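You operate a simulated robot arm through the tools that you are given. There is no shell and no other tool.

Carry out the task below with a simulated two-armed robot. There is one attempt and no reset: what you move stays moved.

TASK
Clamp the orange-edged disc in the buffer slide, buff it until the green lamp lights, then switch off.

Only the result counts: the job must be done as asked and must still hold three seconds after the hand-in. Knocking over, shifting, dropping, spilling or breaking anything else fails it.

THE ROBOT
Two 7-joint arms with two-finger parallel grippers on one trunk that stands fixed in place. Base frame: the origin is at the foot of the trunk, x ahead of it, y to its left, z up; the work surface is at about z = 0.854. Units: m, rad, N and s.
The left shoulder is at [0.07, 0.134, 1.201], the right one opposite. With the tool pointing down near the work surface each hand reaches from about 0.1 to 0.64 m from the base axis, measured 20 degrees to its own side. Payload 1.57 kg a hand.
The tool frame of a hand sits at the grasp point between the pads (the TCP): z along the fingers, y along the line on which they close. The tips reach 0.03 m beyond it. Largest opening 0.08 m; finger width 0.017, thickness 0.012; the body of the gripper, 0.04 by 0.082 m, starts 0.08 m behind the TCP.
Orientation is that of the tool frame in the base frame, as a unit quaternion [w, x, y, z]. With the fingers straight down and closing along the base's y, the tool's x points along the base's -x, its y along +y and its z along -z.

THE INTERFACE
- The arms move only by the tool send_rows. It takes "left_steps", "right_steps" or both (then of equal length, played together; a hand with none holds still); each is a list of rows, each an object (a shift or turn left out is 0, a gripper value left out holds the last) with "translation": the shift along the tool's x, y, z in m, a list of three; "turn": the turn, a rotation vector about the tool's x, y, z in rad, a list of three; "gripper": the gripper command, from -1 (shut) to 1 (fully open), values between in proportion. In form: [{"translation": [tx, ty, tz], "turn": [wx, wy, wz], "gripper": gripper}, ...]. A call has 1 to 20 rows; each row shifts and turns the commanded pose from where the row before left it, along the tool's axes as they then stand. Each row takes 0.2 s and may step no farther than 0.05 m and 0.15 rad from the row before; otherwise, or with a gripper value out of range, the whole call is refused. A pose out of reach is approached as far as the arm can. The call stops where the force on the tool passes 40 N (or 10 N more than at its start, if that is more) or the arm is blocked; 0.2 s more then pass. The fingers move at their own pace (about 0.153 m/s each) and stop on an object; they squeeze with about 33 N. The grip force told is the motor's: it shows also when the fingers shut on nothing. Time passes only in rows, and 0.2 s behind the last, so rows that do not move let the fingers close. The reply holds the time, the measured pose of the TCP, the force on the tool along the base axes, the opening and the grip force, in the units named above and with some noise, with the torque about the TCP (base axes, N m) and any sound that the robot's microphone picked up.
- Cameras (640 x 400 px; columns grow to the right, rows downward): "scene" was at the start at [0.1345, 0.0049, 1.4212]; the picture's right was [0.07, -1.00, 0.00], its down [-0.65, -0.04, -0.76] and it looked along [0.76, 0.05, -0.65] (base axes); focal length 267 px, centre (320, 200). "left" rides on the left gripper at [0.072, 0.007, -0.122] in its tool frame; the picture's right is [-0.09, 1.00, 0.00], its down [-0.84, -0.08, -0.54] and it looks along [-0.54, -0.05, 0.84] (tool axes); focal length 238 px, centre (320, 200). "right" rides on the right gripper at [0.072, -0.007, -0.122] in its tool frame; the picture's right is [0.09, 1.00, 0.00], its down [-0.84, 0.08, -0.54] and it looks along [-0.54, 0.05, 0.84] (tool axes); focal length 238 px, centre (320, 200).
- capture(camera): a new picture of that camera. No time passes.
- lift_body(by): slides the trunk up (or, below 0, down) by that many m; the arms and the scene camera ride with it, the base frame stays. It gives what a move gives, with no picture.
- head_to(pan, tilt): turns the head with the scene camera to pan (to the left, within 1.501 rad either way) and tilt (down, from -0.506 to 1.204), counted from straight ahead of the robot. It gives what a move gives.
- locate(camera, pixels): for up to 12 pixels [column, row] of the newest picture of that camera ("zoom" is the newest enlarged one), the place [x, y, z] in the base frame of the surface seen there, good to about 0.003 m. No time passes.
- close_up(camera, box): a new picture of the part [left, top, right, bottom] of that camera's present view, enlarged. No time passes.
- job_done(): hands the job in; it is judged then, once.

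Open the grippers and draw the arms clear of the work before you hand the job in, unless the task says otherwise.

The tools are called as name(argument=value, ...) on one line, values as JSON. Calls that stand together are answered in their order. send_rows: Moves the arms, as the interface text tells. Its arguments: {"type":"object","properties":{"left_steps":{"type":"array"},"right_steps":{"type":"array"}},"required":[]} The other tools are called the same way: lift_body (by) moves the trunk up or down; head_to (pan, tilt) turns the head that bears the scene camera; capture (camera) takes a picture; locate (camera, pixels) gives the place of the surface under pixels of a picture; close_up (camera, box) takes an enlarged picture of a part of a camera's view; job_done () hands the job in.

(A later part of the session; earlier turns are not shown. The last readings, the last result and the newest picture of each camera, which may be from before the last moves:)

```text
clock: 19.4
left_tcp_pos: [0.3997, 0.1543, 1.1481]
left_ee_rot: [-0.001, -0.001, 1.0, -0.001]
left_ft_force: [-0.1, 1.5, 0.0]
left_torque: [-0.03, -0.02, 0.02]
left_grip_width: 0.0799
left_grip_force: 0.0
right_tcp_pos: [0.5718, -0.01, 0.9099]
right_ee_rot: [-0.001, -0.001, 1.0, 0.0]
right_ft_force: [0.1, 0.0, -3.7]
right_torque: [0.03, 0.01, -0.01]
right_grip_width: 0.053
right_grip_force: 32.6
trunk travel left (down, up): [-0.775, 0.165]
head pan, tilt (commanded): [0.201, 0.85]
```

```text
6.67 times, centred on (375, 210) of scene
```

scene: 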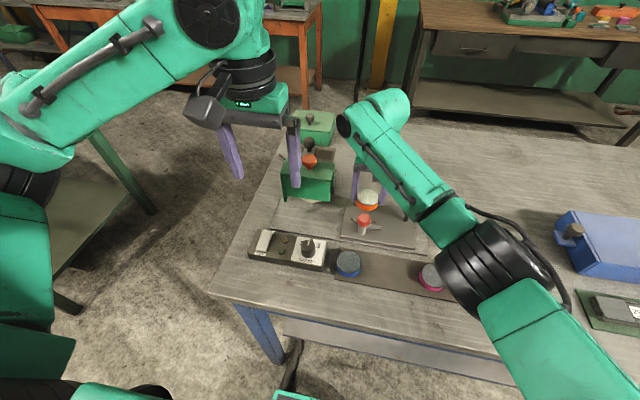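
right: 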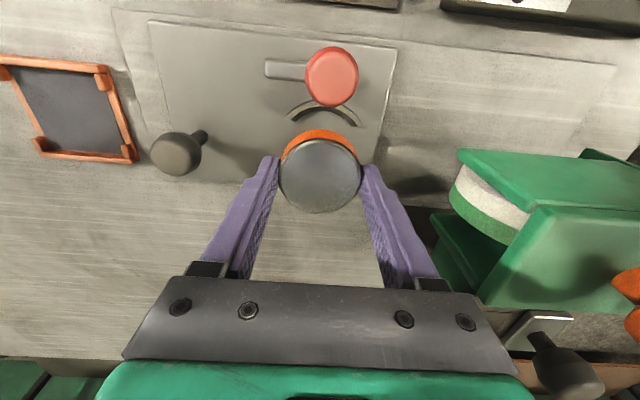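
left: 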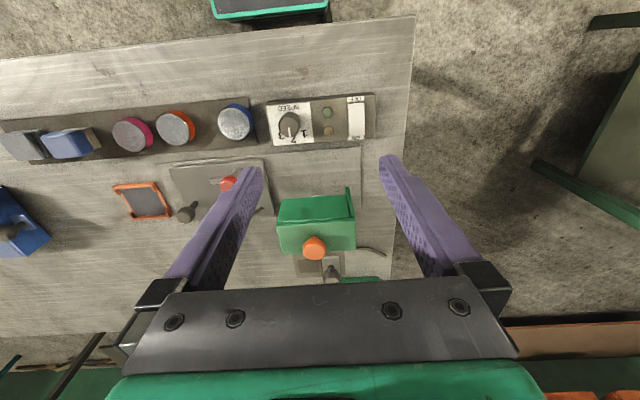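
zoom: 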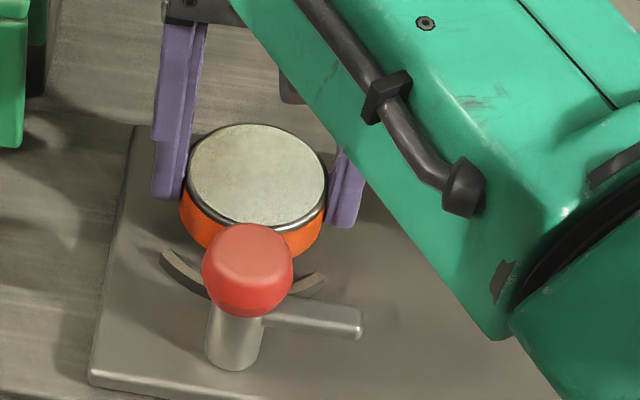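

Disc hangs ~8 mm above the plate with an even gap to the front jaw. I lower in small steps and watch the force.

send_rows(right_steps=[{"translation": [0, 0, 0.003]}, {"translation": [0, 0, 0.002]}, {}])

send_rows(right_steps=[{"translation": [0, 0, 0.002]}, {}])

```text
clock: 20.2
left_tcp_pos: [0.3993, 0.1539, 1.1474]
left_ee_rot: [-0.001, -0.001, 1.0, -0.001]
left_ft_force: [0.0, -0.1, 0.3]
left_torque: [-0.02, -0.02, -0.02]
left_grip_width: 0.0798
left_grip_force: 0.0
right_tcp_pos: [0.5698, -0.0107, 0.9043]
right_ee_rot: [-0.001, -0.001, 1.0, 0.001]
right_ft_force: [0.8, -0.4, -3.3]
right_torque: [0.0, -0.03, 0.02]
right_grip_width: 0.0528
right_grip_force: 33.0
trunk travel left (down, up): [-0.775, 0.165]
head pan, tilt (commanded): [0.201, 0.85]
```

```text
clock: 20.9
left_tcp_pos: [0.3987, 0.1545, 1.1492]
left_ee_rot: [-0.002, 0.0, 1.0, -0.001]
left_ft_force: [1.0, -0.2, 0.0]
left_torque: [0.03, 0.01, -0.03]
left_grip_width: 0.0802
left_grip_force: 0.1
right_tcp_pos: [0.5703, -0.0097, 0.9036]
right_ee_rot: [0.0, 0.0, 1.0, 0.0]
right_ft_force: [3.0, -0.9, 7.1]
right_torque: [-0.14, 0.08, 0.04]
right_grip_width: 0.0534
right_grip_force: 32.8
trunk travel left (down, up): [-0.775, 0.165]
head pan, tilt (commanded): [0.201, 0.85]
```

Contact: +7 N at TCP z 0.9036, matching the disc resting on the plate. I release and lift straight up.

send_rows(right_steps=[{"gripper": 0.8}, {}, {}, {"translation": [0, 0, -0.02]}, {"translation": [0, 0, -0.04]}, {"translation": [0, 0, -0.04]}, {"translation": [0, 0, -0.04]}, {}])

capture(camera="right")

close_up(camera="scene", box=[335, 180, 415, 240])

```text
clock: 22.6
left_tcp_pos: [0.3997, 0.1544, 1.1487]
left_ee_rot: [-0.001, -0.001, 1.0, -0.001]
left_ft_force: [0.3, 0.3, -0.1]
left_torque: [-0.01, 0.02, 0.01]
left_grip_width: 0.0802
left_grip_force: 0.1
right_tcp_pos: [0.572, -0.0113, 1.0468]
right_ee_rot: [-0.001, -0.001, 1.0, -0.001]
right_ft_force: [-0.1, 0.5, 0.7]
right_torque: [-0.01, 0.02, 0.01]
right_grip_width: 0.0719
right_grip_force: 0.0
trunk travel left (down, up): [-0.775, 0.165]
head pan, tilt (commanded): [0.201, 0.85]
```

```text
taken
```

right: 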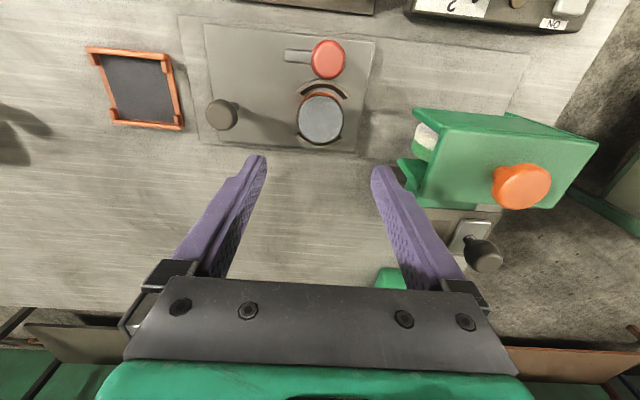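

```text
6.67 times, centred on (375, 210) of scene
```

zoom: 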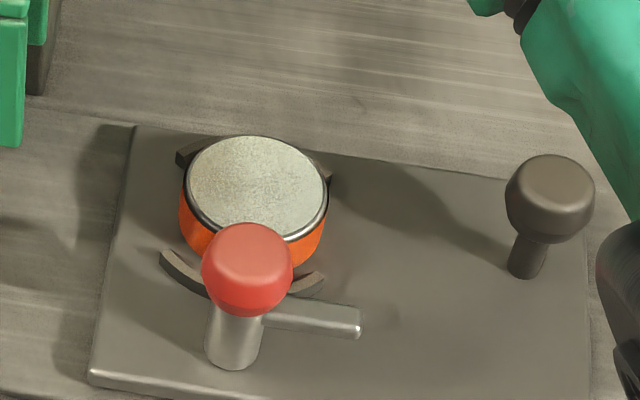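

The disc rests in the seat. I zoom with the right camera to check it lies flat and inside both jaws.

close_up(camera="right", box=[270, 75, 370, 155])

locate(camera="right", pixels=[[320, 118], [301, 118], [340, 118], [320, 100], [320, 138], [306, 105], [334, 105], [307, 132], [334, 132], [300, 94], [346, 97], [300, 138]])

```text
5.00 times, centred on (320, 115) of right
```

zoom: 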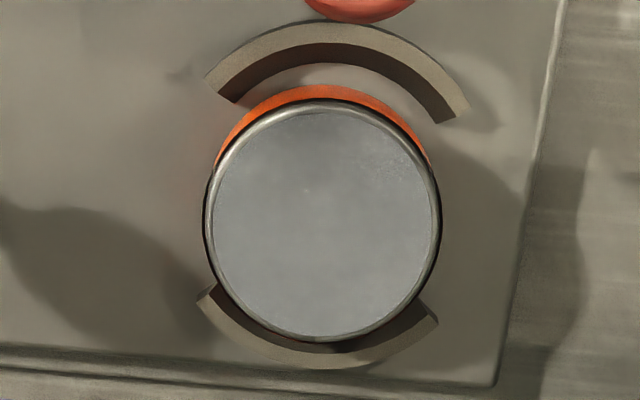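

```text
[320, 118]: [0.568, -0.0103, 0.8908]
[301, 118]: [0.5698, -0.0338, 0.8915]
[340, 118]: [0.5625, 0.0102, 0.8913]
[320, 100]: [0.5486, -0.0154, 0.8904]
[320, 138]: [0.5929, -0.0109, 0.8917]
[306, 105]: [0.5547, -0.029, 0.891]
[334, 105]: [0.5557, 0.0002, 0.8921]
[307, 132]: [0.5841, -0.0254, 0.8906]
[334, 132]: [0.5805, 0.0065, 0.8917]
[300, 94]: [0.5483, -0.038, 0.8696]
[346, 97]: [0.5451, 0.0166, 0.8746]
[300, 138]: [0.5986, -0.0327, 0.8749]
```

The disc lies flat (top z≈0.891 all over) between the jaws. Now I measure the red knob and clamp arm from the right camera.

close_up(camera="right", box=[275, 30, 365, 90])

locate(camera="right", pixels=[[327, 56], [312, 58], [343, 58], [327, 42], [327, 72], [287, 56], [295, 53], [303, 56], [290, 60], [222, 110], [222, 122], [213, 112]])

```text
6.67 times, centred on (320, 60) of right
```

zoom: 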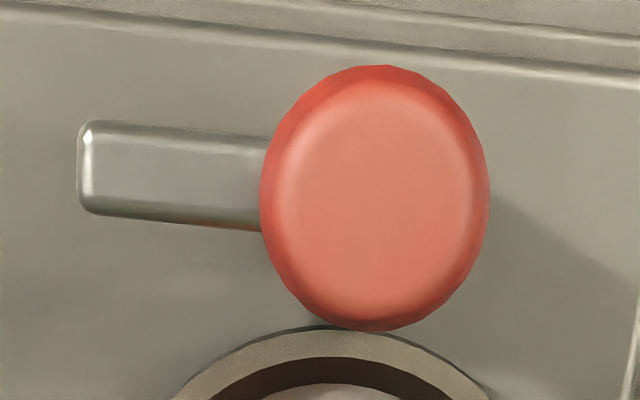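

```text
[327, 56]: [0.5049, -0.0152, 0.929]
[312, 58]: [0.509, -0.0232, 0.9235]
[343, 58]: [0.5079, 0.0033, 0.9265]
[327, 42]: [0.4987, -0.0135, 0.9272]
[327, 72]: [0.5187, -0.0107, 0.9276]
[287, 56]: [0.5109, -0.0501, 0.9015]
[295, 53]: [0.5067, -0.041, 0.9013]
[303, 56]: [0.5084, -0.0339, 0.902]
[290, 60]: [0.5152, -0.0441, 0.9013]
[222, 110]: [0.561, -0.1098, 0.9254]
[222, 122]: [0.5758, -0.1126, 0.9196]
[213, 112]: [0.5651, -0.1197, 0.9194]
```

Swing axis ≈ (0.508,−0.011), arm top z 0.9015, knob top 0.929. I move the right hand over the red knob, yaw +60° and narrow the opening.

send_rows(right_steps=[{"translation": [0.021, 0, 0], "gripper": 0.2}, {"translation": [0.021, 0, 0]}, {"translation": [0.021, 0, 0]}, {"turn": [0, 0, 0.1496]}, {"turn": [0, 0, 0.1496]}, {"turn": [0, 0, 0.1496]}, {"turn": [0, 0, 0.1496]}, {"turn": [0, 0, 0.1496]}, {"turn": [0, 0, 0.1496]}, {"turn": [0, 0, 0.1496]}, {"translation": [0, 0, 0.03]}, {"translation": [0, 0, 0.02]}, {}])

capture(camera="right")

capture(camera="scene")

```text
clock: 25.4
left_tcp_pos: [0.3986, 0.1539, 1.1488]
left_ee_rot: [-0.001, -0.001, 1.0, -0.001]
left_ft_force: [-0.6, -1.2, -0.7]
left_torque: [0.0, -0.05, 0.0]
left_grip_width: 0.0801
left_grip_force: 0.1
right_tcp_pos: [0.5605, -0.0196, 0.9908]
right_ee_rot: [0.0, 0.5, 0.866, 0.0]
right_ft_force: [0.3, 0.2, -0.4]
right_torque: [-0.01, 0.01, -0.02]
right_grip_width: 0.048
right_grip_force: 0.0
right hand out of reach, approached as far as the arm can: row 1, 2, 3, 9
trunk travel left (down, up): [-0.775, 0.165]
head pan, tilt (commanded): [0.201, 0.85]
```

```text
taken
```

right: 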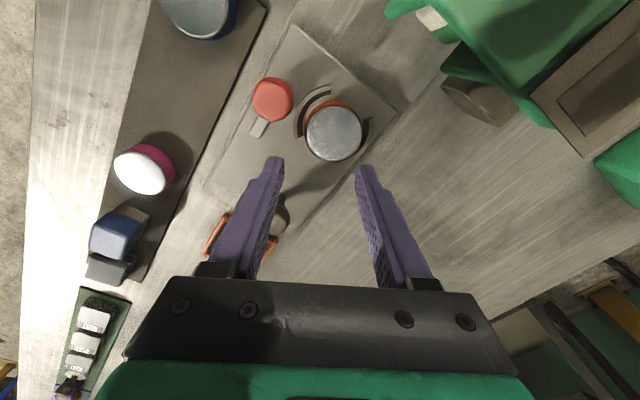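

```text
taken
```

scene: 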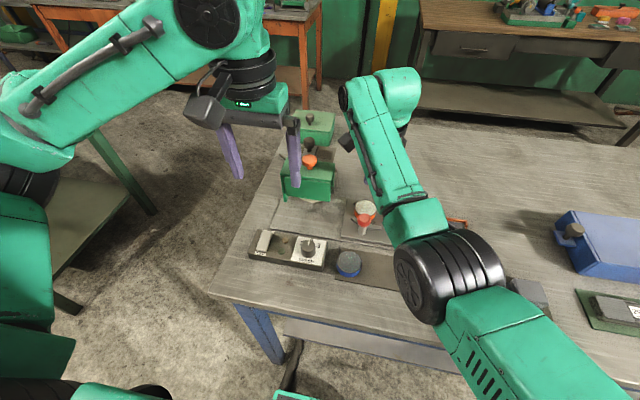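

Moving back at the higher height was reported out of reach; the hand is now at (0.5605,−0.0196,0.991), yaw +60°. I retry the shift toward the red knob at this lower height.

send_rows(right_steps=[{"translation": [0.0112, -0.0137, 0]}, {"translation": [0.0112, -0.0137, 0]}, {"translation": [0.0112, -0.0137, 0]}, {}])

capture(camera="right")

```text
clock: 26.4
left_tcp_pos: [0.3989, 0.154, 1.1483]
left_ee_rot: [0.0, -0.001, 1.0, -0.001]
left_ft_force: [0.3, 0.2, 1.1]
left_torque: [0.02, -0.02, 0.0]
left_grip_width: 0.0801
left_grip_force: 0.1
right_tcp_pos: [0.5339, -0.0092, 0.9787]
right_ee_rot: [0.003, 0.503, 0.864, 0.0]
right_ft_force: [-0.7, -0.2, -0.2]
right_torque: [-0.01, -0.01, 0.01]
right_grip_width: 0.0482
right_grip_force: 0.1
right hand out of reach, approached as far as the arm can: row 2, 3
trunk travel left (down, up): [-0.775, 0.165]
head pan, tilt (commanded): [0.201, 0.85]
```

```text
taken
```

right: 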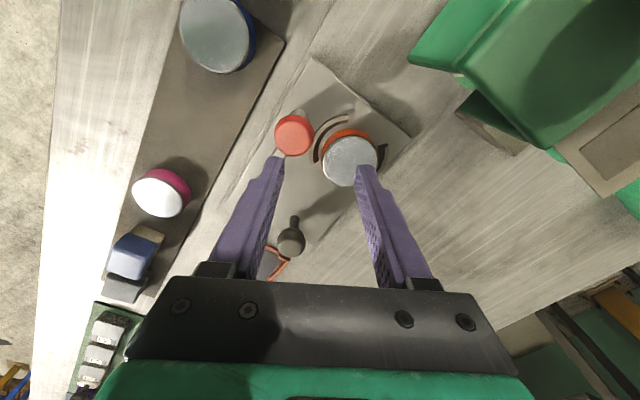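

Positive yaw is near this arm's limit. I rotate back to yaw 0, where the fingers close along y, and then shift over the knob.

send_rows(right_steps=[{"turn": [0, 0, -0.1496]}, {"turn": [0, 0, -0.1496]}, {"turn": [0, 0, -0.1496]}, {"turn": [0, 0, -0.1496]}, {"turn": [0, 0, -0.1496]}, {"turn": [0, 0, -0.1496]}, {"turn": [0, 0, -0.1496]}, {}])

send_rows(right_steps=[{"translation": [0.013, 0, 0]}, {"translation": [0.013, 0, 0]}, {}])

capture(camera="right")

```text
clock: 28.2
left_tcp_pos: [0.3997, 0.1533, 1.148]
left_ee_rot: [-0.001, -0.001, 1.0, -0.001]
left_ft_force: [0.2, 0.0, -0.2]
left_torque: [-0.01, 0.01, 0.03]
left_grip_width: 0.08
left_grip_force: 0.0
right_tcp_pos: [0.5339, -0.0091, 0.9766]
right_ee_rot: [0.0, 0.003, 1.0, -0.003]
right_ft_force: [0.0, -0.4, 0.6]
right_torque: [0.01, -0.03, 0.0]
right_grip_width: 0.0481
right_grip_force: 0.0
trunk travel left (down, up): [-0.775, 0.165]
head pan, tilt (commanded): [0.201, 0.85]
```

```text
clock: 29.1
left_tcp_pos: [0.4, 0.1546, 1.1479]
left_ee_rot: [0.0, -0.001, 1.0, -0.001]
left_ft_force: [0.4, -0.6, -0.1]
left_torque: [0.0, 0.01, 0.02]
left_grip_width: 0.0798
left_grip_force: 0.0
right_tcp_pos: [0.5288, -0.01, 0.969]
right_ee_rot: [0.005, 0.009, 1.0, -0.005]
right_ft_force: [-0.4, -0.3, 0.7]
right_torque: [-0.01, -0.04, 0.02]
right_grip_width: 0.0481
right_grip_force: 0.0
right hand out of reach, approached as far as the arm can: row 1, 2
trunk travel left (down, up): [-0.775, 0.165]
head pan, tilt (commanded): [0.201, 0.85]
```

```text
taken
```

right: 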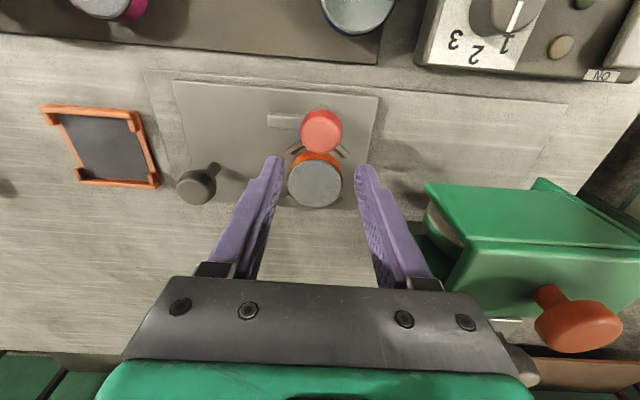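

The hand is at (0.529,−0.010,0.969) and cannot go further back in this arm posture. I look at the posture in the scene view.

capture(camera="scene")

close_up(camera="scene", box=[335, 170, 435, 245])

```text
taken
```

scene: 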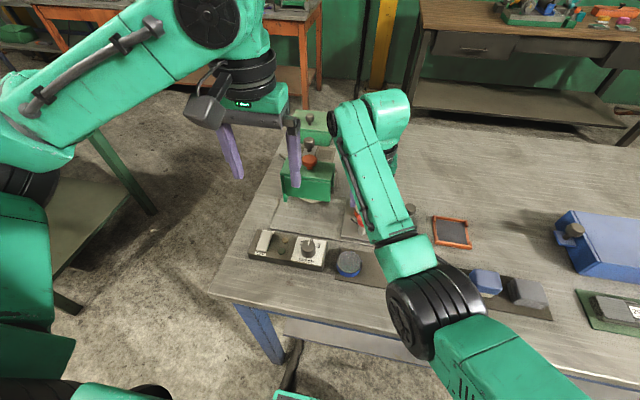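

```text
5.33 times, centred on (385, 208) of scene
```

zoom: 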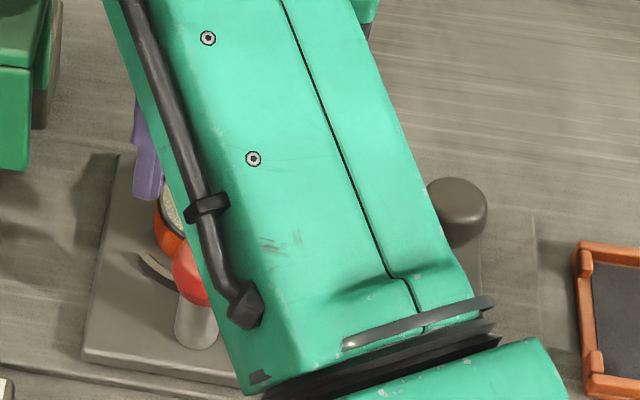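

The wrist seems to be at its bend limit because the hand is high relative to the shoulder. I lift the trunk by 0.12 m so the arm can reach down with a more open wrist.

lift_body(by=0.12)

send_rows(right_steps=[{"translation": [0, 0, 0.03]}, {"translation": [0, 0, 0.03]}, {"translation": [0, 0, 0.03]}, {}])

```text
clock: 30.6
left_tcp_pos: [0.3996, 0.1543, 1.2685]
left_ee_rot: [-0.001, -0.001, 1.0, 0.0]
left_ft_force: [0.2, -0.1, -0.4]
left_torque: [0.01, 0.09, 0.02]
left_grip_width: 0.0801
left_grip_force: 0.1
right_tcp_pos: [0.5273, -0.0086, 1.0858]
right_ee_rot: [0.001, 0.008, 1.0, -0.007]
right_ft_force: [0.5, -0.2, -0.4]
right_torque: [0.0, 0.02, -0.01]
right_grip_width: 0.0478
right_grip_force: 0.1
trunk travel left (down, up): [-0.895, 0.045]
head pan, tilt (commanded): [0.201, 0.85]
```

```text
clock: 31.6
left_tcp_pos: [0.3994, 0.1534, 1.2686]
left_ee_rot: [-0.001, -0.001, 1.0, -0.001]
left_ft_force: [0.7, -0.3, -0.3]
left_torque: [0.01, -0.03, 0.01]
left_grip_width: 0.0801
left_grip_force: 0.0
right_tcp_pos: [0.536, -0.0169, 1.0008]
right_ee_rot: [0.009, 0.015, 1.0, -0.009]
right_ft_force: [-1.0, -0.4, 0.5]
right_torque: [0.02, 0.01, 0.02]
right_grip_width: 0.0481
right_grip_force: 0.0
trunk travel left (down, up): [-0.895, 0.045]
head pan, tilt (commanded): [0.201, 0.85]
```

Now at (0.536,−0.017,1.001) with a slight tilt. I correct the tilt and move back over the knob.

send_rows(right_steps=[{"translation": [0.01, 0.002, 0.005], "turn": [-0.018, 0.018, -0.03]}, {"translation": [0.01, 0.002, 0.005]}, {"translation": [0.008, 0.002, 0.005]}, {}])

capture(camera="right")

capture(camera="scene")

```text
clock: 32.8
left_tcp_pos: [0.399, 0.1543, 1.2677]
left_ee_rot: [-0.002, -0.001, 1.0, -0.002]
left_ft_force: [-0.1, -0.5, -0.5]
left_torque: [-0.01, 0.01, 0.0]
left_grip_width: 0.0799
left_grip_force: 0.1
right_tcp_pos: [0.5153, -0.048, 0.9816]
right_ee_rot: [0.004, 0.019, 0.999, -0.028]
right_ft_force: [0.4, 0.0, -0.4]
right_torque: [-0.01, 0.03, 0.02]
right_grip_width: 0.048
right_grip_force: 0.0
trunk travel left (down, up): [-0.895, 0.045]
head pan, tilt (commanded): [0.201, 0.85]
stopped in row 4 (right hand): the arm was blocked; the commanded pose is now the measured one
```

```text
taken
```

right: 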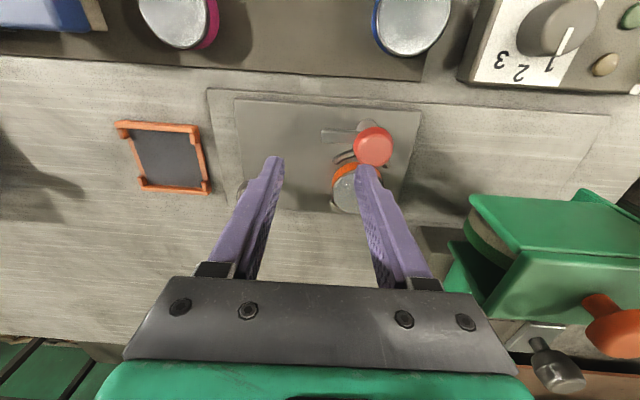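

```text
taken
```

scene: 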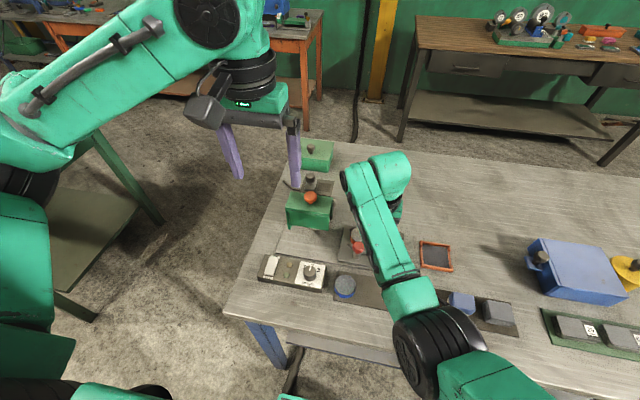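

The arm is blocked near a joint limit. I retreat up and to the right to a comfortable posture before trying another approach.

send_rows(right_steps=[{"translation": [0, 0, -0.03]}, {"translation": [0, -0.03, -0.03]}, {"translation": [0, -0.03, -0.03]}, {"translation": [0, -0.03, -0.03]}, {"translation": [0, -0.03, -0.02]}, {"translation": [0, -0.03, -0.02]}, {}])

capture(camera="scene")

```text
clock: 34.4
left_tcp_pos: [0.3991, 0.1545, 1.2689]
left_ee_rot: [-0.001, -0.001, 1.0, 0.0]
left_ft_force: [-0.5, 0.3, -0.6]
left_torque: [0.0, -0.02, 0.01]
left_grip_width: 0.08
left_grip_force: 0.1
right_tcp_pos: [0.545, -0.1901, 1.1235]
right_ee_rot: [0.004, 0.016, 1.0, -0.025]
right_ft_force: [0.0, -0.5, -0.4]
right_torque: [-0.01, -0.03, -0.02]
right_grip_width: 0.0482
right_grip_force: 0.1
right hand out of reach, approached as far as the arm can: row 3, 4, 5, 6
trunk travel left (down, up): [-0.895, 0.045]
head pan, tilt (commanded): [0.201, 0.85]
```

```text
taken
```

scene: 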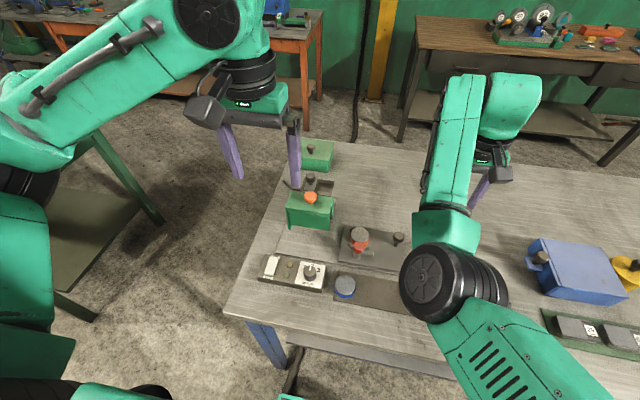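

The disc and clamp are untouched. The right arm's elbow has swung inward, so I move the right hand out to the right to free space and let its posture recover; the left arm will handle the clamp.

send_rows(right_steps=[{"translation": [0.0, -0.035, 0]}, {"translation": [0.0, -0.035, 0]}, {"translation": [0.0, -0.035, 0]}, {"translation": [0.0, -0.035, 0]}, {"translation": [0.0, -0.035, 0]}, {"translation": [0.0, -0.02, 0]}, {}])

capture(camera="scene")

```text
clock: 36.0
left_tcp_pos: [0.3986, 0.1535, 1.2681]
left_ee_rot: [0.0, -0.001, 1.0, -0.002]
left_ft_force: [-0.1, -0.7, -1.0]
left_torque: [-0.06, 0.03, 0.06]
left_grip_width: 0.0799
left_grip_force: 0.2
right_tcp_pos: [0.5384, -0.3857, 1.1318]
right_ee_rot: [0.003, 0.017, 1.0, -0.025]
right_ft_force: [-0.4, -0.1, -0.1]
right_torque: [0.03, 0.01, -0.04]
right_grip_width: 0.0479
right_grip_force: 0.1
trunk travel left (down, up): [-0.895, 0.045]
head pan, tilt (commanded): [0.201, 0.85]
```

```text
taken
```

scene: 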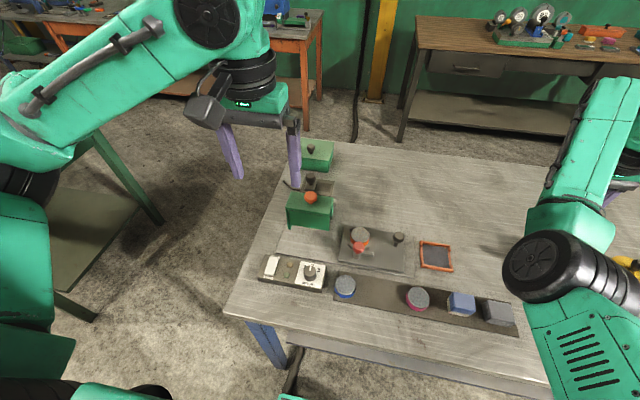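

Right arm is clear. I bring the left hand, fingers closed, to a point behind the clamp arm at about (0.485,−0.041), still above everything.

send_rows(left_steps=[{"translation": [-0.0124, -0.0278, 0.0354], "gripper": -1}, {"translation": [-0.0124, -0.0278, 0.0354]}, {"translation": [-0.0124, -0.0278, 0.0354]}, {"translation": [-0.0124, -0.0278, 0.0354]}, {"translation": [-0.0124, -0.0278, 0.0354]}, {"translation": [-0.0124, -0.0278, 0.0354]}, {"translation": [-0.0124, -0.0278, 0.0354]}, {}])

capture(camera="left")

capture(camera="scene")

```text
clock: 37.8
left_tcp_pos: [0.4864, -0.0416, 1.0218]
left_ee_rot: [-0.001, 0.0, 1.0, -0.001]
left_ft_force: [-0.4, -0.1, -0.7]
left_torque: [-0.02, -0.02, 0.02]
left_grip_width: 0.0001
left_grip_force: 21.4
right_tcp_pos: [0.5391, -0.3859, 1.132]
right_ee_rot: [0.003, 0.017, 1.0, -0.025]
right_ft_force: [0.2, 0.4, -0.5]
right_torque: [0.03, 0.02, 0.01]
right_grip_width: 0.0478
right_grip_force: 0.0
trunk travel left (down, up): [-0.895, 0.045]
head pan, tilt (commanded): [0.201, 0.85]
```

```text
taken
```

left: 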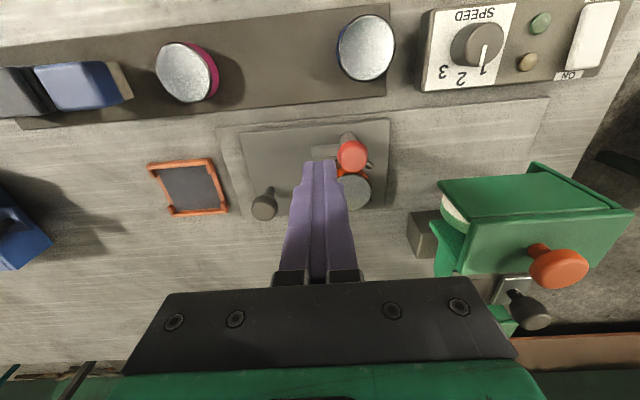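

```text
taken
```

scene: 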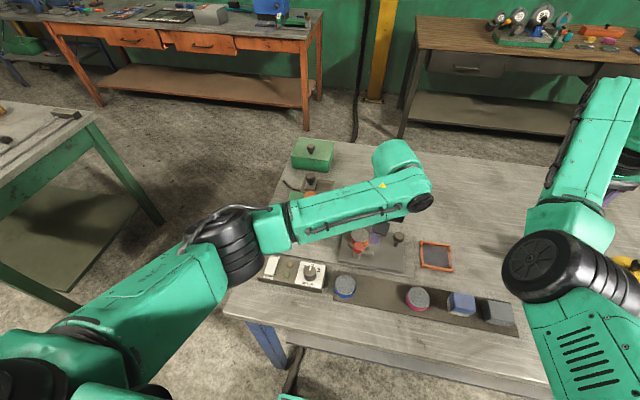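

The left hand reached the spot easily. I zoom the left camera at the clamp arm and knob to verify the relative offsets.

close_up(camera="left", box=[280, 110, 400, 210])

locate(camera="left", pixels=[[315, 152], [318, 148], [325, 153], [332, 150], [352, 155], [340, 155], [364, 155], [352, 143], [352, 167], [347, 137], [355, 195], [320, 165]])

```text
4.00 times, centred on (340, 160) of left
```

zoom: 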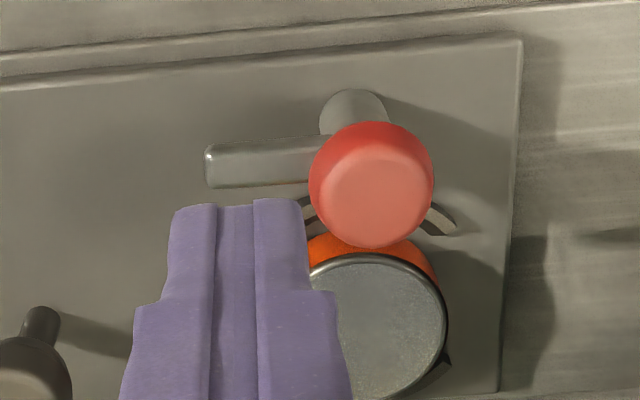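

```text
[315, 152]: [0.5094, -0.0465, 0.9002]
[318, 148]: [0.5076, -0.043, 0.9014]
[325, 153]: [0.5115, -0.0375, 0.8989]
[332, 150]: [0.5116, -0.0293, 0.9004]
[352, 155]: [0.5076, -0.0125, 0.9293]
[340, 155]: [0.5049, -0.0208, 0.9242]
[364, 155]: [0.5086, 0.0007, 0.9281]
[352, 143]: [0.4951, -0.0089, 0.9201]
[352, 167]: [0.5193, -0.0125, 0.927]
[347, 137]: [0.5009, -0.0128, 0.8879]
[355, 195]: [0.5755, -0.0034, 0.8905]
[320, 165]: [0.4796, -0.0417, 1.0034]
```

Clamp arm centreline and axis confirmed at ≈(0.5085,−0.0115), arm top z≈0.901. I lower the closed left fingers just behind the arm tip, tips at z≈0.8945 (above the disc top 0.891).

send_rows(left_steps=[{"translation": [0, -0.005, 0.03]}, {"translation": [0, 0, 0.03]}, {"translation": [0, 0, 0.025]}, {"translation": [0, 0, 0.0123]}, {}])

close_up(camera="left", box=[260, 90, 420, 210])

```text
clock: 39.0
left_tcp_pos: [0.4867, -0.0449, 0.9227]
left_ee_rot: [-0.001, -0.001, 1.0, -0.001]
left_ft_force: [0.2, 0.5, -1.0]
left_torque: [-0.01, -0.02, -0.03]
left_grip_width: 0.0
left_grip_force: 20.8
right_tcp_pos: [0.5393, -0.3865, 1.1308]
right_ee_rot: [0.003, 0.017, 1.0, -0.026]
right_ft_force: [0.5, -0.6, 0.8]
right_torque: [0.0, -0.01, -0.01]
right_grip_width: 0.0481
right_grip_force: 0.0
trunk travel left (down, up): [-0.895, 0.045]
head pan, tilt (commanded): [0.201, 0.85]
```

```text
3.33 times, centred on (340, 150) of left
```

zoom: 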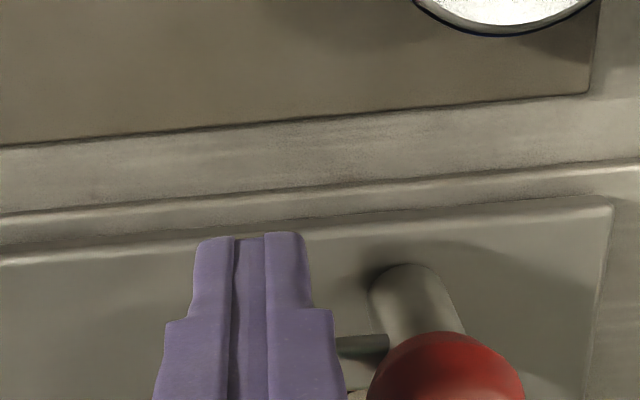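

The fingers are in place behind the arm. I start pushing the arm along its arc, first about 30°.

send_rows(left_steps=[{"translation": [-0.008, 0, 0]}, {"translation": [-0.0068, -0.0032, 0]}, {"translation": [-0.0084, -0.0015, 0]}, {}])

close_up(camera="left", box=[260, 90, 420, 210])

capture(camera="scene")

```text
clock: 40.0
left_tcp_pos: [0.5104, -0.0514, 0.9235]
left_ee_rot: [0.0, -0.001, 1.0, -0.001]
left_ft_force: [-0.3, 0.2, -0.1]
left_torque: [0.01, 0.02, 0.04]
left_grip_width: 0.0
left_grip_force: 21.6
right_tcp_pos: [0.5379, -0.3861, 1.1327]
right_ee_rot: [0.003, 0.017, 1.0, -0.026]
right_ft_force: [-0.3, 1.1, -0.3]
right_torque: [0.03, 0.02, 0.0]
right_grip_width: 0.048
right_grip_force: 0.1
trunk travel left (down, up): [-0.895, 0.045]
head pan, tilt (commanded): [0.201, 0.85]
```

```text
3.33 times, centred on (340, 150) of left
```

zoom: 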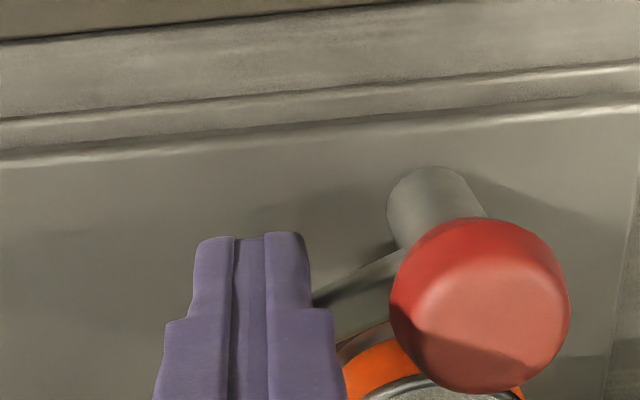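

```text
taken
```

scene: 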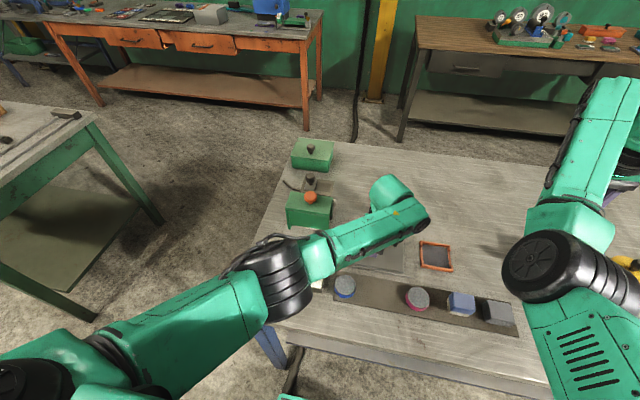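

The clamp arm has swung with the fingers (visible at (360,275) in the zoom) at almost no force. I continue to the end of the arc.

send_rows(left_steps=[{"translation": [-0.0094, 0.0008, 0]}, {"translation": [-0.007, 0.0055, 0]}, {"translation": [-0.0064, 0.007, 0]}, {"translation": [-0.004, 0.0089, 0]}, {}])

close_up(camera="left", box=[240, 90, 440, 240])

```text
clock: 41.1
left_tcp_pos: [0.5315, -0.025, 0.9228]
left_ee_rot: [0.0, 0.0, 1.0, 0.0]
left_ft_force: [-0.5, -0.1, -0.5]
left_torque: [-0.01, -0.02, 0.04]
left_grip_width: 0.0
left_grip_force: 21.2
left hand out of reach, approached as far as the arm can: row 2, 3
right_tcp_pos: [0.5387, -0.3865, 1.1312]
right_ee_rot: [0.004, 0.017, 1.0, -0.025]
right_ft_force: [-0.1, 0.8, -0.5]
right_torque: [-0.01, 0.01, -0.05]
right_grip_width: 0.0484
right_grip_force: 0.0
trunk travel left (down, up): [-0.895, 0.045]
head pan, tilt (commanded): [0.201, 0.85]
```

```text
2.67 times, centred on (340, 165) of left
```

zoom: 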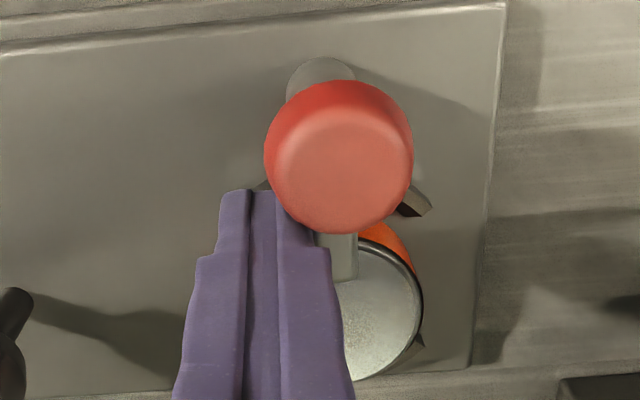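

The clamp arm now points forward over the disc rim (at (338,255) in the zoom). I locate the arm's edges to check its angle.

locate(camera="zoom", pixels=[[338, 270], [338, 245], [322, 262], [354, 262], [338, 278], [338, 155], [330, 65], [390, 300], [375, 240], [410, 205]])

close_up(camera="left", box=[320, 150, 400, 210])

```text
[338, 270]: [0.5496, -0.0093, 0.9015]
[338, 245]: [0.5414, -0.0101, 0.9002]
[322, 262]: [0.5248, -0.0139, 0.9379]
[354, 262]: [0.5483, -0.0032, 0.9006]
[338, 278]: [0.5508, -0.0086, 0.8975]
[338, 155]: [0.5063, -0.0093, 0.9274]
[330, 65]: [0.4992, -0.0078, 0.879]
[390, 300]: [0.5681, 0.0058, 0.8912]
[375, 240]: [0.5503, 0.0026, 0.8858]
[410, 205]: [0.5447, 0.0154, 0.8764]
```

```text
6.67 times, centred on (360, 180) of left
```

zoom: 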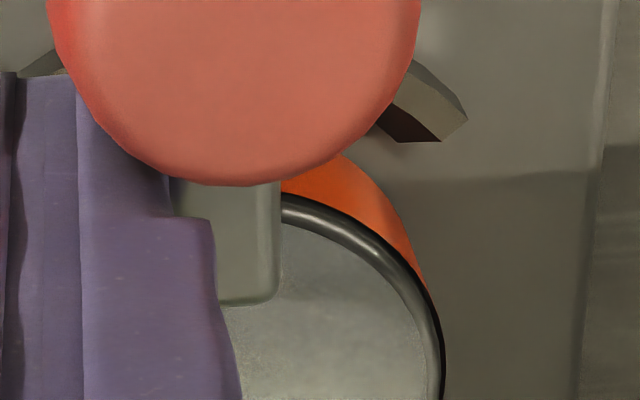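

The arm lies at about 0–3° past straight forward. I nudge 3 mm further in +y to feel whether there is an end stop.

send_rows(left_steps=[{"translation": [0, 0.0015, 0]}, {"translation": [0, 0.0015, 0]}, {}])

close_up(camera="left", box=[320, 150, 400, 210])

```text
clock: 42.0
left_tcp_pos: [0.5325, -0.0252, 0.9244]
left_ee_rot: [-0.001, -0.001, 1.0, -0.001]
left_ft_force: [0.3, -3.8, -2.3]
left_torque: [-0.16, 0.0, 0.02]
left_grip_width: 0.0
left_grip_force: 21.4
right_tcp_pos: [0.5386, -0.3877, 1.1311]
right_ee_rot: [0.003, 0.017, 1.0, -0.025]
right_ft_force: [0.1, -0.4, 0.1]
right_torque: [-0.01, 0.02, -0.01]
right_grip_width: 0.048
right_grip_force: 0.1
trunk travel left (down, up): [-0.895, 0.045]
head pan, tilt (commanded): [0.201, 0.85]
```

```text
6.67 times, centred on (360, 180) of left
```

zoom: 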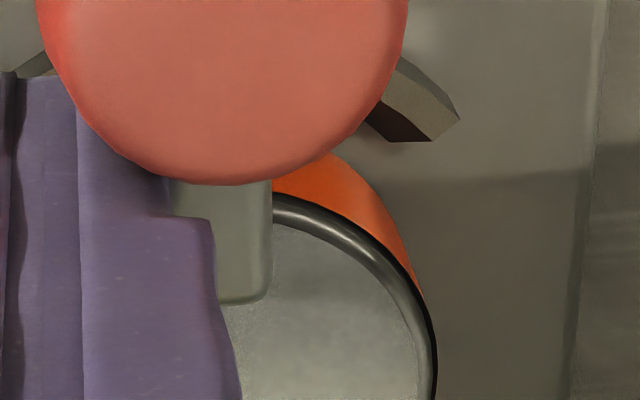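

Force rises to −3.8 N while the arm no longer moves, so it is near its stop. I press 2 mm more to be sure, then check.

send_rows(left_steps=[{"translation": [0, 0.002, 0]}, {}])

close_up(camera="left", box=[320, 150, 400, 210])

```text
clock: 42.5
left_tcp_pos: [0.5323, -0.0235, 0.9241]
left_ee_rot: [-0.002, -0.002, 1.0, 0.0]
left_ft_force: [-0.2, -1.1, -1.4]
left_torque: [-0.02, 0.04, -0.03]
left_grip_width: 0.0001
left_grip_force: 21.0
right_tcp_pos: [0.5382, -0.3873, 1.1309]
right_ee_rot: [0.003, 0.017, 1.0, -0.025]
right_ft_force: [-0.2, -0.5, 0.0]
right_torque: [0.0, -0.02, -0.01]
right_grip_width: 0.0481
right_grip_force: 0.0
trunk travel left (down, up): [-0.895, 0.045]
head pan, tilt (commanded): [0.201, 0.85]
```

```text
6.67 times, centred on (360, 180) of left
```

zoom: 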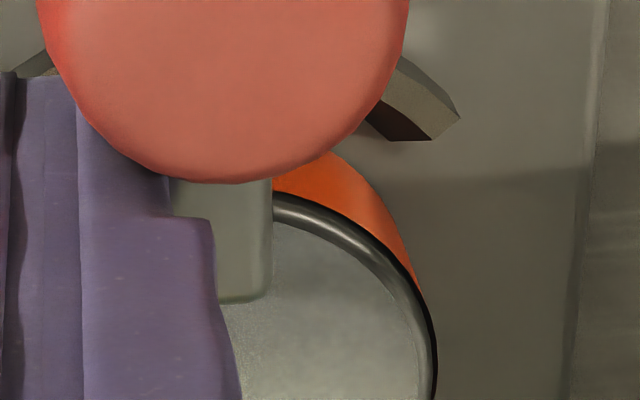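

The view relative to the hand is unchanged, so the arm is against its stop and the slide itself began to move. I back off slightly and lift the left hand clear to inspect.

send_rows(left_steps=[{"translation": [0, -0.004, 0]}, {"translation": [0, 0, -0.03]}, {"translation": [0.01, 0.0, -0.04]}, {"translation": [0.02, 0.02, -0.04]}, {"translation": [0.03, 0.03, -0.02]}, {"translation": [0.03, 0.04, 0]}, {"translation": [0, 0.045, 0]}, {"translation": [0, 0.045, 0]}, {}])

capture(camera="scene")

capture(camera="left")

```text
clock: 44.5
left_tcp_pos: [0.4439, 0.1544, 1.0524]
left_ee_rot: [-0.001, -0.002, 1.0, 0.0]
left_ft_force: [0.3, 0.2, 0.3]
left_torque: [-0.02, 0.0, -0.03]
left_grip_width: 0.0
left_grip_force: 20.8
right_tcp_pos: [0.5404, -0.3848, 1.1323]
right_ee_rot: [0.004, 0.017, 1.0, -0.024]
right_ft_force: [-0.1, -0.3, 0.4]
right_torque: [0.01, 0.02, 0.01]
right_grip_width: 0.0481
right_grip_force: 0.1
trunk travel left (down, up): [-0.895, 0.045]
head pan, tilt (commanded): [0.201, 0.85]
```

```text
taken
```

scene: 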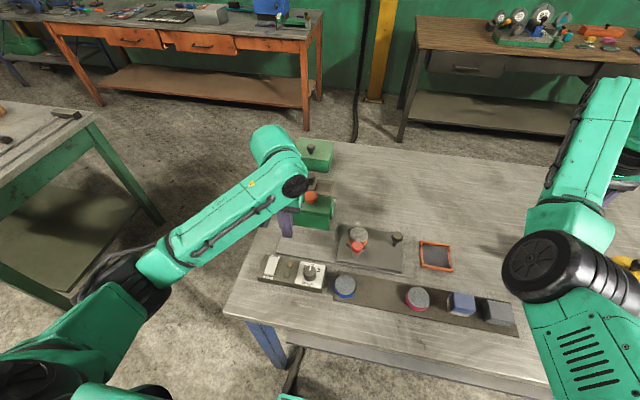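

```text
taken
```

left: 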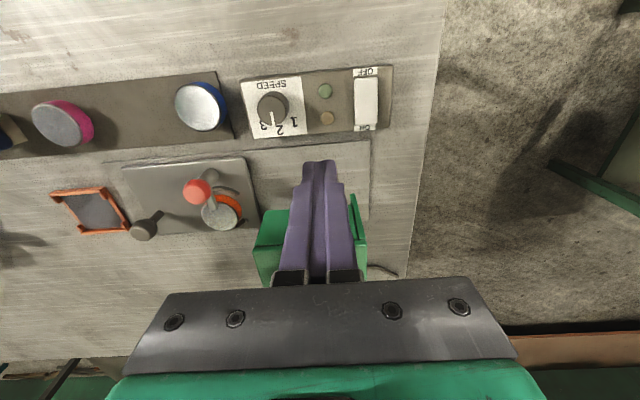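

The disc is seated and the arm has swung. I zoom in from both cameras to confirm the clamp state.

close_up(camera="left", box=[110, 140, 270, 250])

close_up(camera="scene", box=[325, 205, 415, 280])

close_up(camera="left", box=[230, 50, 400, 150])

```text
3.64 times, centred on (190, 195) of left
```

zoom: 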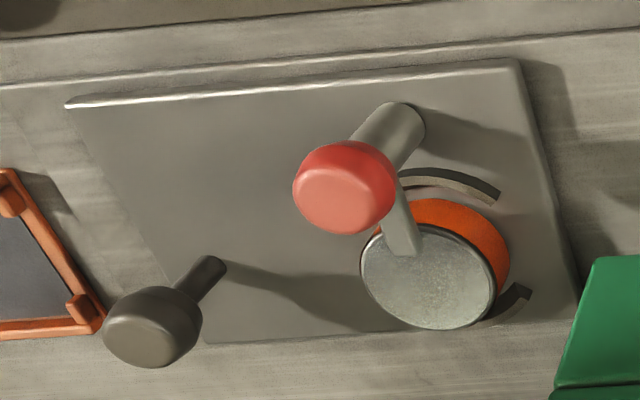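

```text
5.33 times, centred on (370, 242) of scene
```

zoom: 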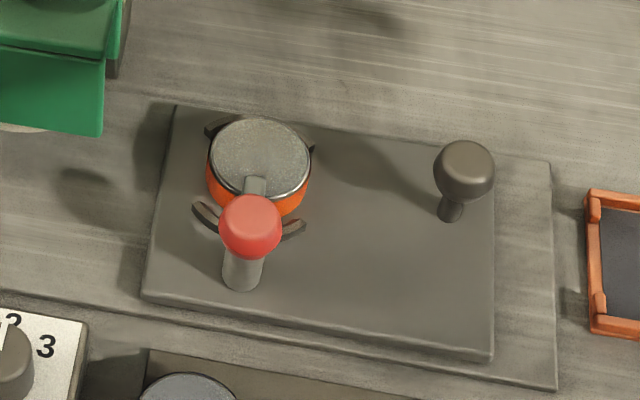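

```text
3.76 times, centred on (315, 100) of left
```

zoom: 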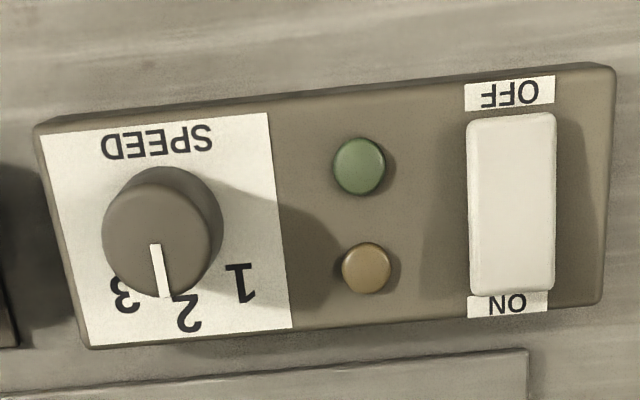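

The arm clearly overlaps the disc rim, so it is clamped; the dial points at 2 and both lamps are dark. Now I yaw the right hand −90° (fingers closing along x) for gripping the dark slide knob.

send_rows(right_steps=[{"turn": [-0.0, 0.0, -0.1428], "gripper": 1}, {"turn": [0, 0, -0.1428]}, {"turn": [0, 0, -0.1428]}, {"turn": [0, 0, -0.1428]}, {"turn": [0, 0, -0.1428]}, {"turn": [0, 0, -0.1428]}, {"turn": [0, 0, -0.1428]}, {"turn": [0, 0, -0.1428]}, {"turn": [0, 0, -0.1428]}, {"turn": [0, 0, -0.1428]}, {"turn": [0, 0, -0.1428]}, {}])

capture(camera="right")

capture(camera="scene")

```text
clock: 47.1
left_tcp_pos: [0.4438, 0.1527, 1.0522]
left_ee_rot: [0.0, -0.001, 1.0, -0.001]
left_ft_force: [-0.2, -0.3, -0.1]
left_torque: [-0.04, -0.02, 0.01]
left_grip_width: 0.0
left_grip_force: 21.7
right_tcp_pos: [0.5395, -0.385, 1.1306]
right_ee_rot: [-0.015, -0.696, 0.718, -0.021]
right_ft_force: [0.8, -0.6, -0.6]
right_torque: [-0.01, -0.01, 0.02]
right_grip_width: 0.0801
right_grip_force: 0.0
trunk travel left (down, up): [-0.895, 0.045]
head pan, tilt (commanded): [0.201, 0.85]
```

```text
taken
```

right: 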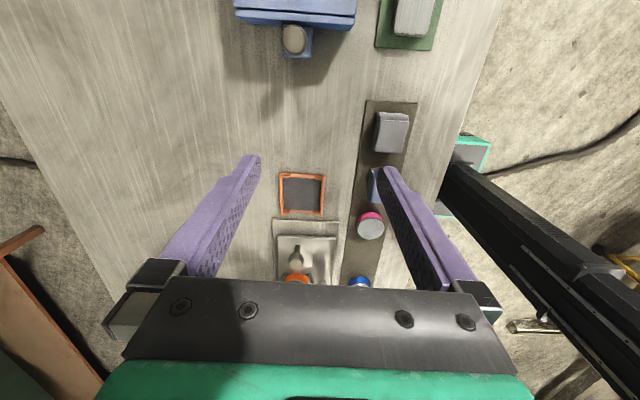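

```text
taken
```

scene: 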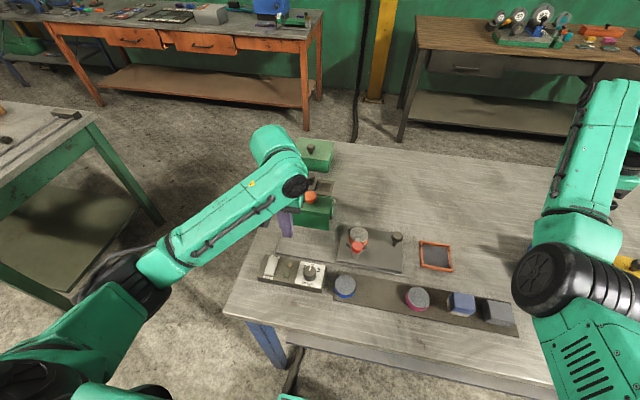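

The right hand is yawed. I correct a small orientation error, add a tilt leaning the wrist to −y, and meanwhile measure the dark knob again.

send_rows(right_steps=[{"turn": [-0.008, -0.051, -0.031]}, {"turn": [0, -0.1, 0]}, {"turn": [0, -0.1, 0]}, {"turn": [0, -0.1, 0]}, {}])

close_up(camera="scene", box=[325, 205, 415, 280])

locate(camera="zoom", pixels=[[465, 165], [440, 170], [490, 170], [465, 150], [465, 190], [450, 215], [455, 205], [250, 215], [245, 285], [260, 150], [155, 300], [490, 350]])

```text
clock: 48.4
left_tcp_pos: [0.4438, 0.1542, 1.0511]
left_ee_rot: [-0.001, -0.001, 1.0, -0.001]
left_ft_force: [0.1, -0.2, 0.2]
left_torque: [0.03, -0.02, -0.01]
left_grip_width: 0.0
left_grip_force: 21.2
right_tcp_pos: [0.5391, -0.3838, 1.1309]
right_ee_rot: [0.106, -0.698, 0.7, 0.107]
right_ft_force: [-0.2, 0.0, -0.7]
right_torque: [0.0, -0.03, -0.04]
right_grip_width: 0.0801
right_grip_force: 0.1
trunk travel left (down, up): [-0.895, 0.045]
head pan, tilt (commanded): [0.201, 0.85]
```

```text
5.33 times, centred on (370, 242) of scene
```

zoom: 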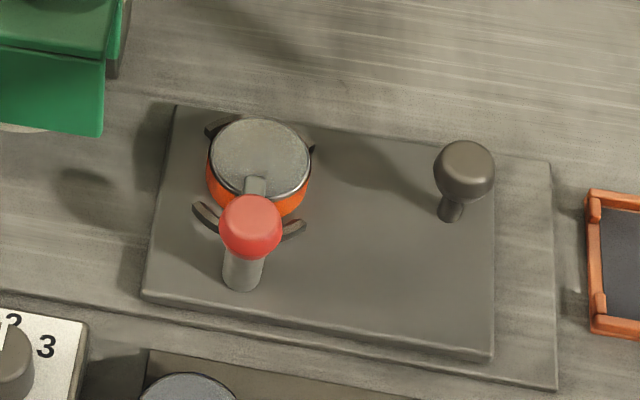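

```text
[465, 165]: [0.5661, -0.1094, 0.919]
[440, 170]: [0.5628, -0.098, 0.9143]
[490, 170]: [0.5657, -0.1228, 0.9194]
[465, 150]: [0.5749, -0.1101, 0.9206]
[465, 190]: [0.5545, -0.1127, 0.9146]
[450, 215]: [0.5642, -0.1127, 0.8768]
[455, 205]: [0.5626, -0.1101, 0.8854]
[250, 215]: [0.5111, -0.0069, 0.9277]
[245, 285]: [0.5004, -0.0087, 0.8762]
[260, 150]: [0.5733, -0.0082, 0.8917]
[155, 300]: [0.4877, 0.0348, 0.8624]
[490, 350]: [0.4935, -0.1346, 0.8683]
```

Dark knob centre ≈(0.5675,−0.1105), ball z 0.90–0.921. I bring the right hand to a pre-grasp point along the tilted approach line.

send_rows(right_steps=[{"translation": [-0.0281, -0.0041, 0.0286]}, {"translation": [-0.0281, -0.0041, 0.0286]}, {"translation": [-0.0281, -0.0041, 0.0286]}, {"translation": [-0.0281, -0.0041, 0.0286]}, {"translation": [-0.0281, -0.0041, 0.0286]}, {"translation": [-0.0281, -0.0041, 0.0286]}, {"translation": [-0.0281, -0.0041, 0.0286]}, {}])

capture(camera="right")

capture(camera="scene")

```text
clock: 50.1
left_tcp_pos: [0.4434, 0.1539, 1.0513]
left_ee_rot: [-0.001, 0.0, 1.0, 0.0]
left_ft_force: [0.5, 0.7, -0.1]
left_torque: [0.0, 0.05, 0.03]
left_grip_width: 0.0
left_grip_force: 21.0
right_tcp_pos: [0.5696, -0.1388, 0.9996]
right_ee_rot: [0.105, -0.698, 0.7, 0.106]
right_ft_force: [-0.2, -0.2, 0.4]
right_torque: [-0.03, 0.01, -0.02]
right_grip_width: 0.0801
right_grip_force: 0.1
trunk travel left (down, up): [-0.895, 0.045]
head pan, tilt (commanded): [0.201, 0.85]
```

```text
taken
```

right: 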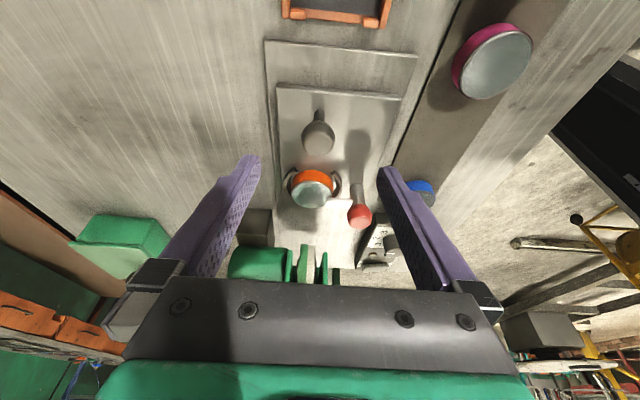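

```text
taken
```

scene: 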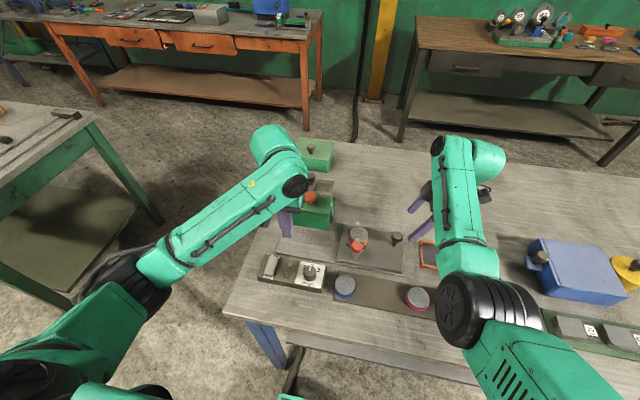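

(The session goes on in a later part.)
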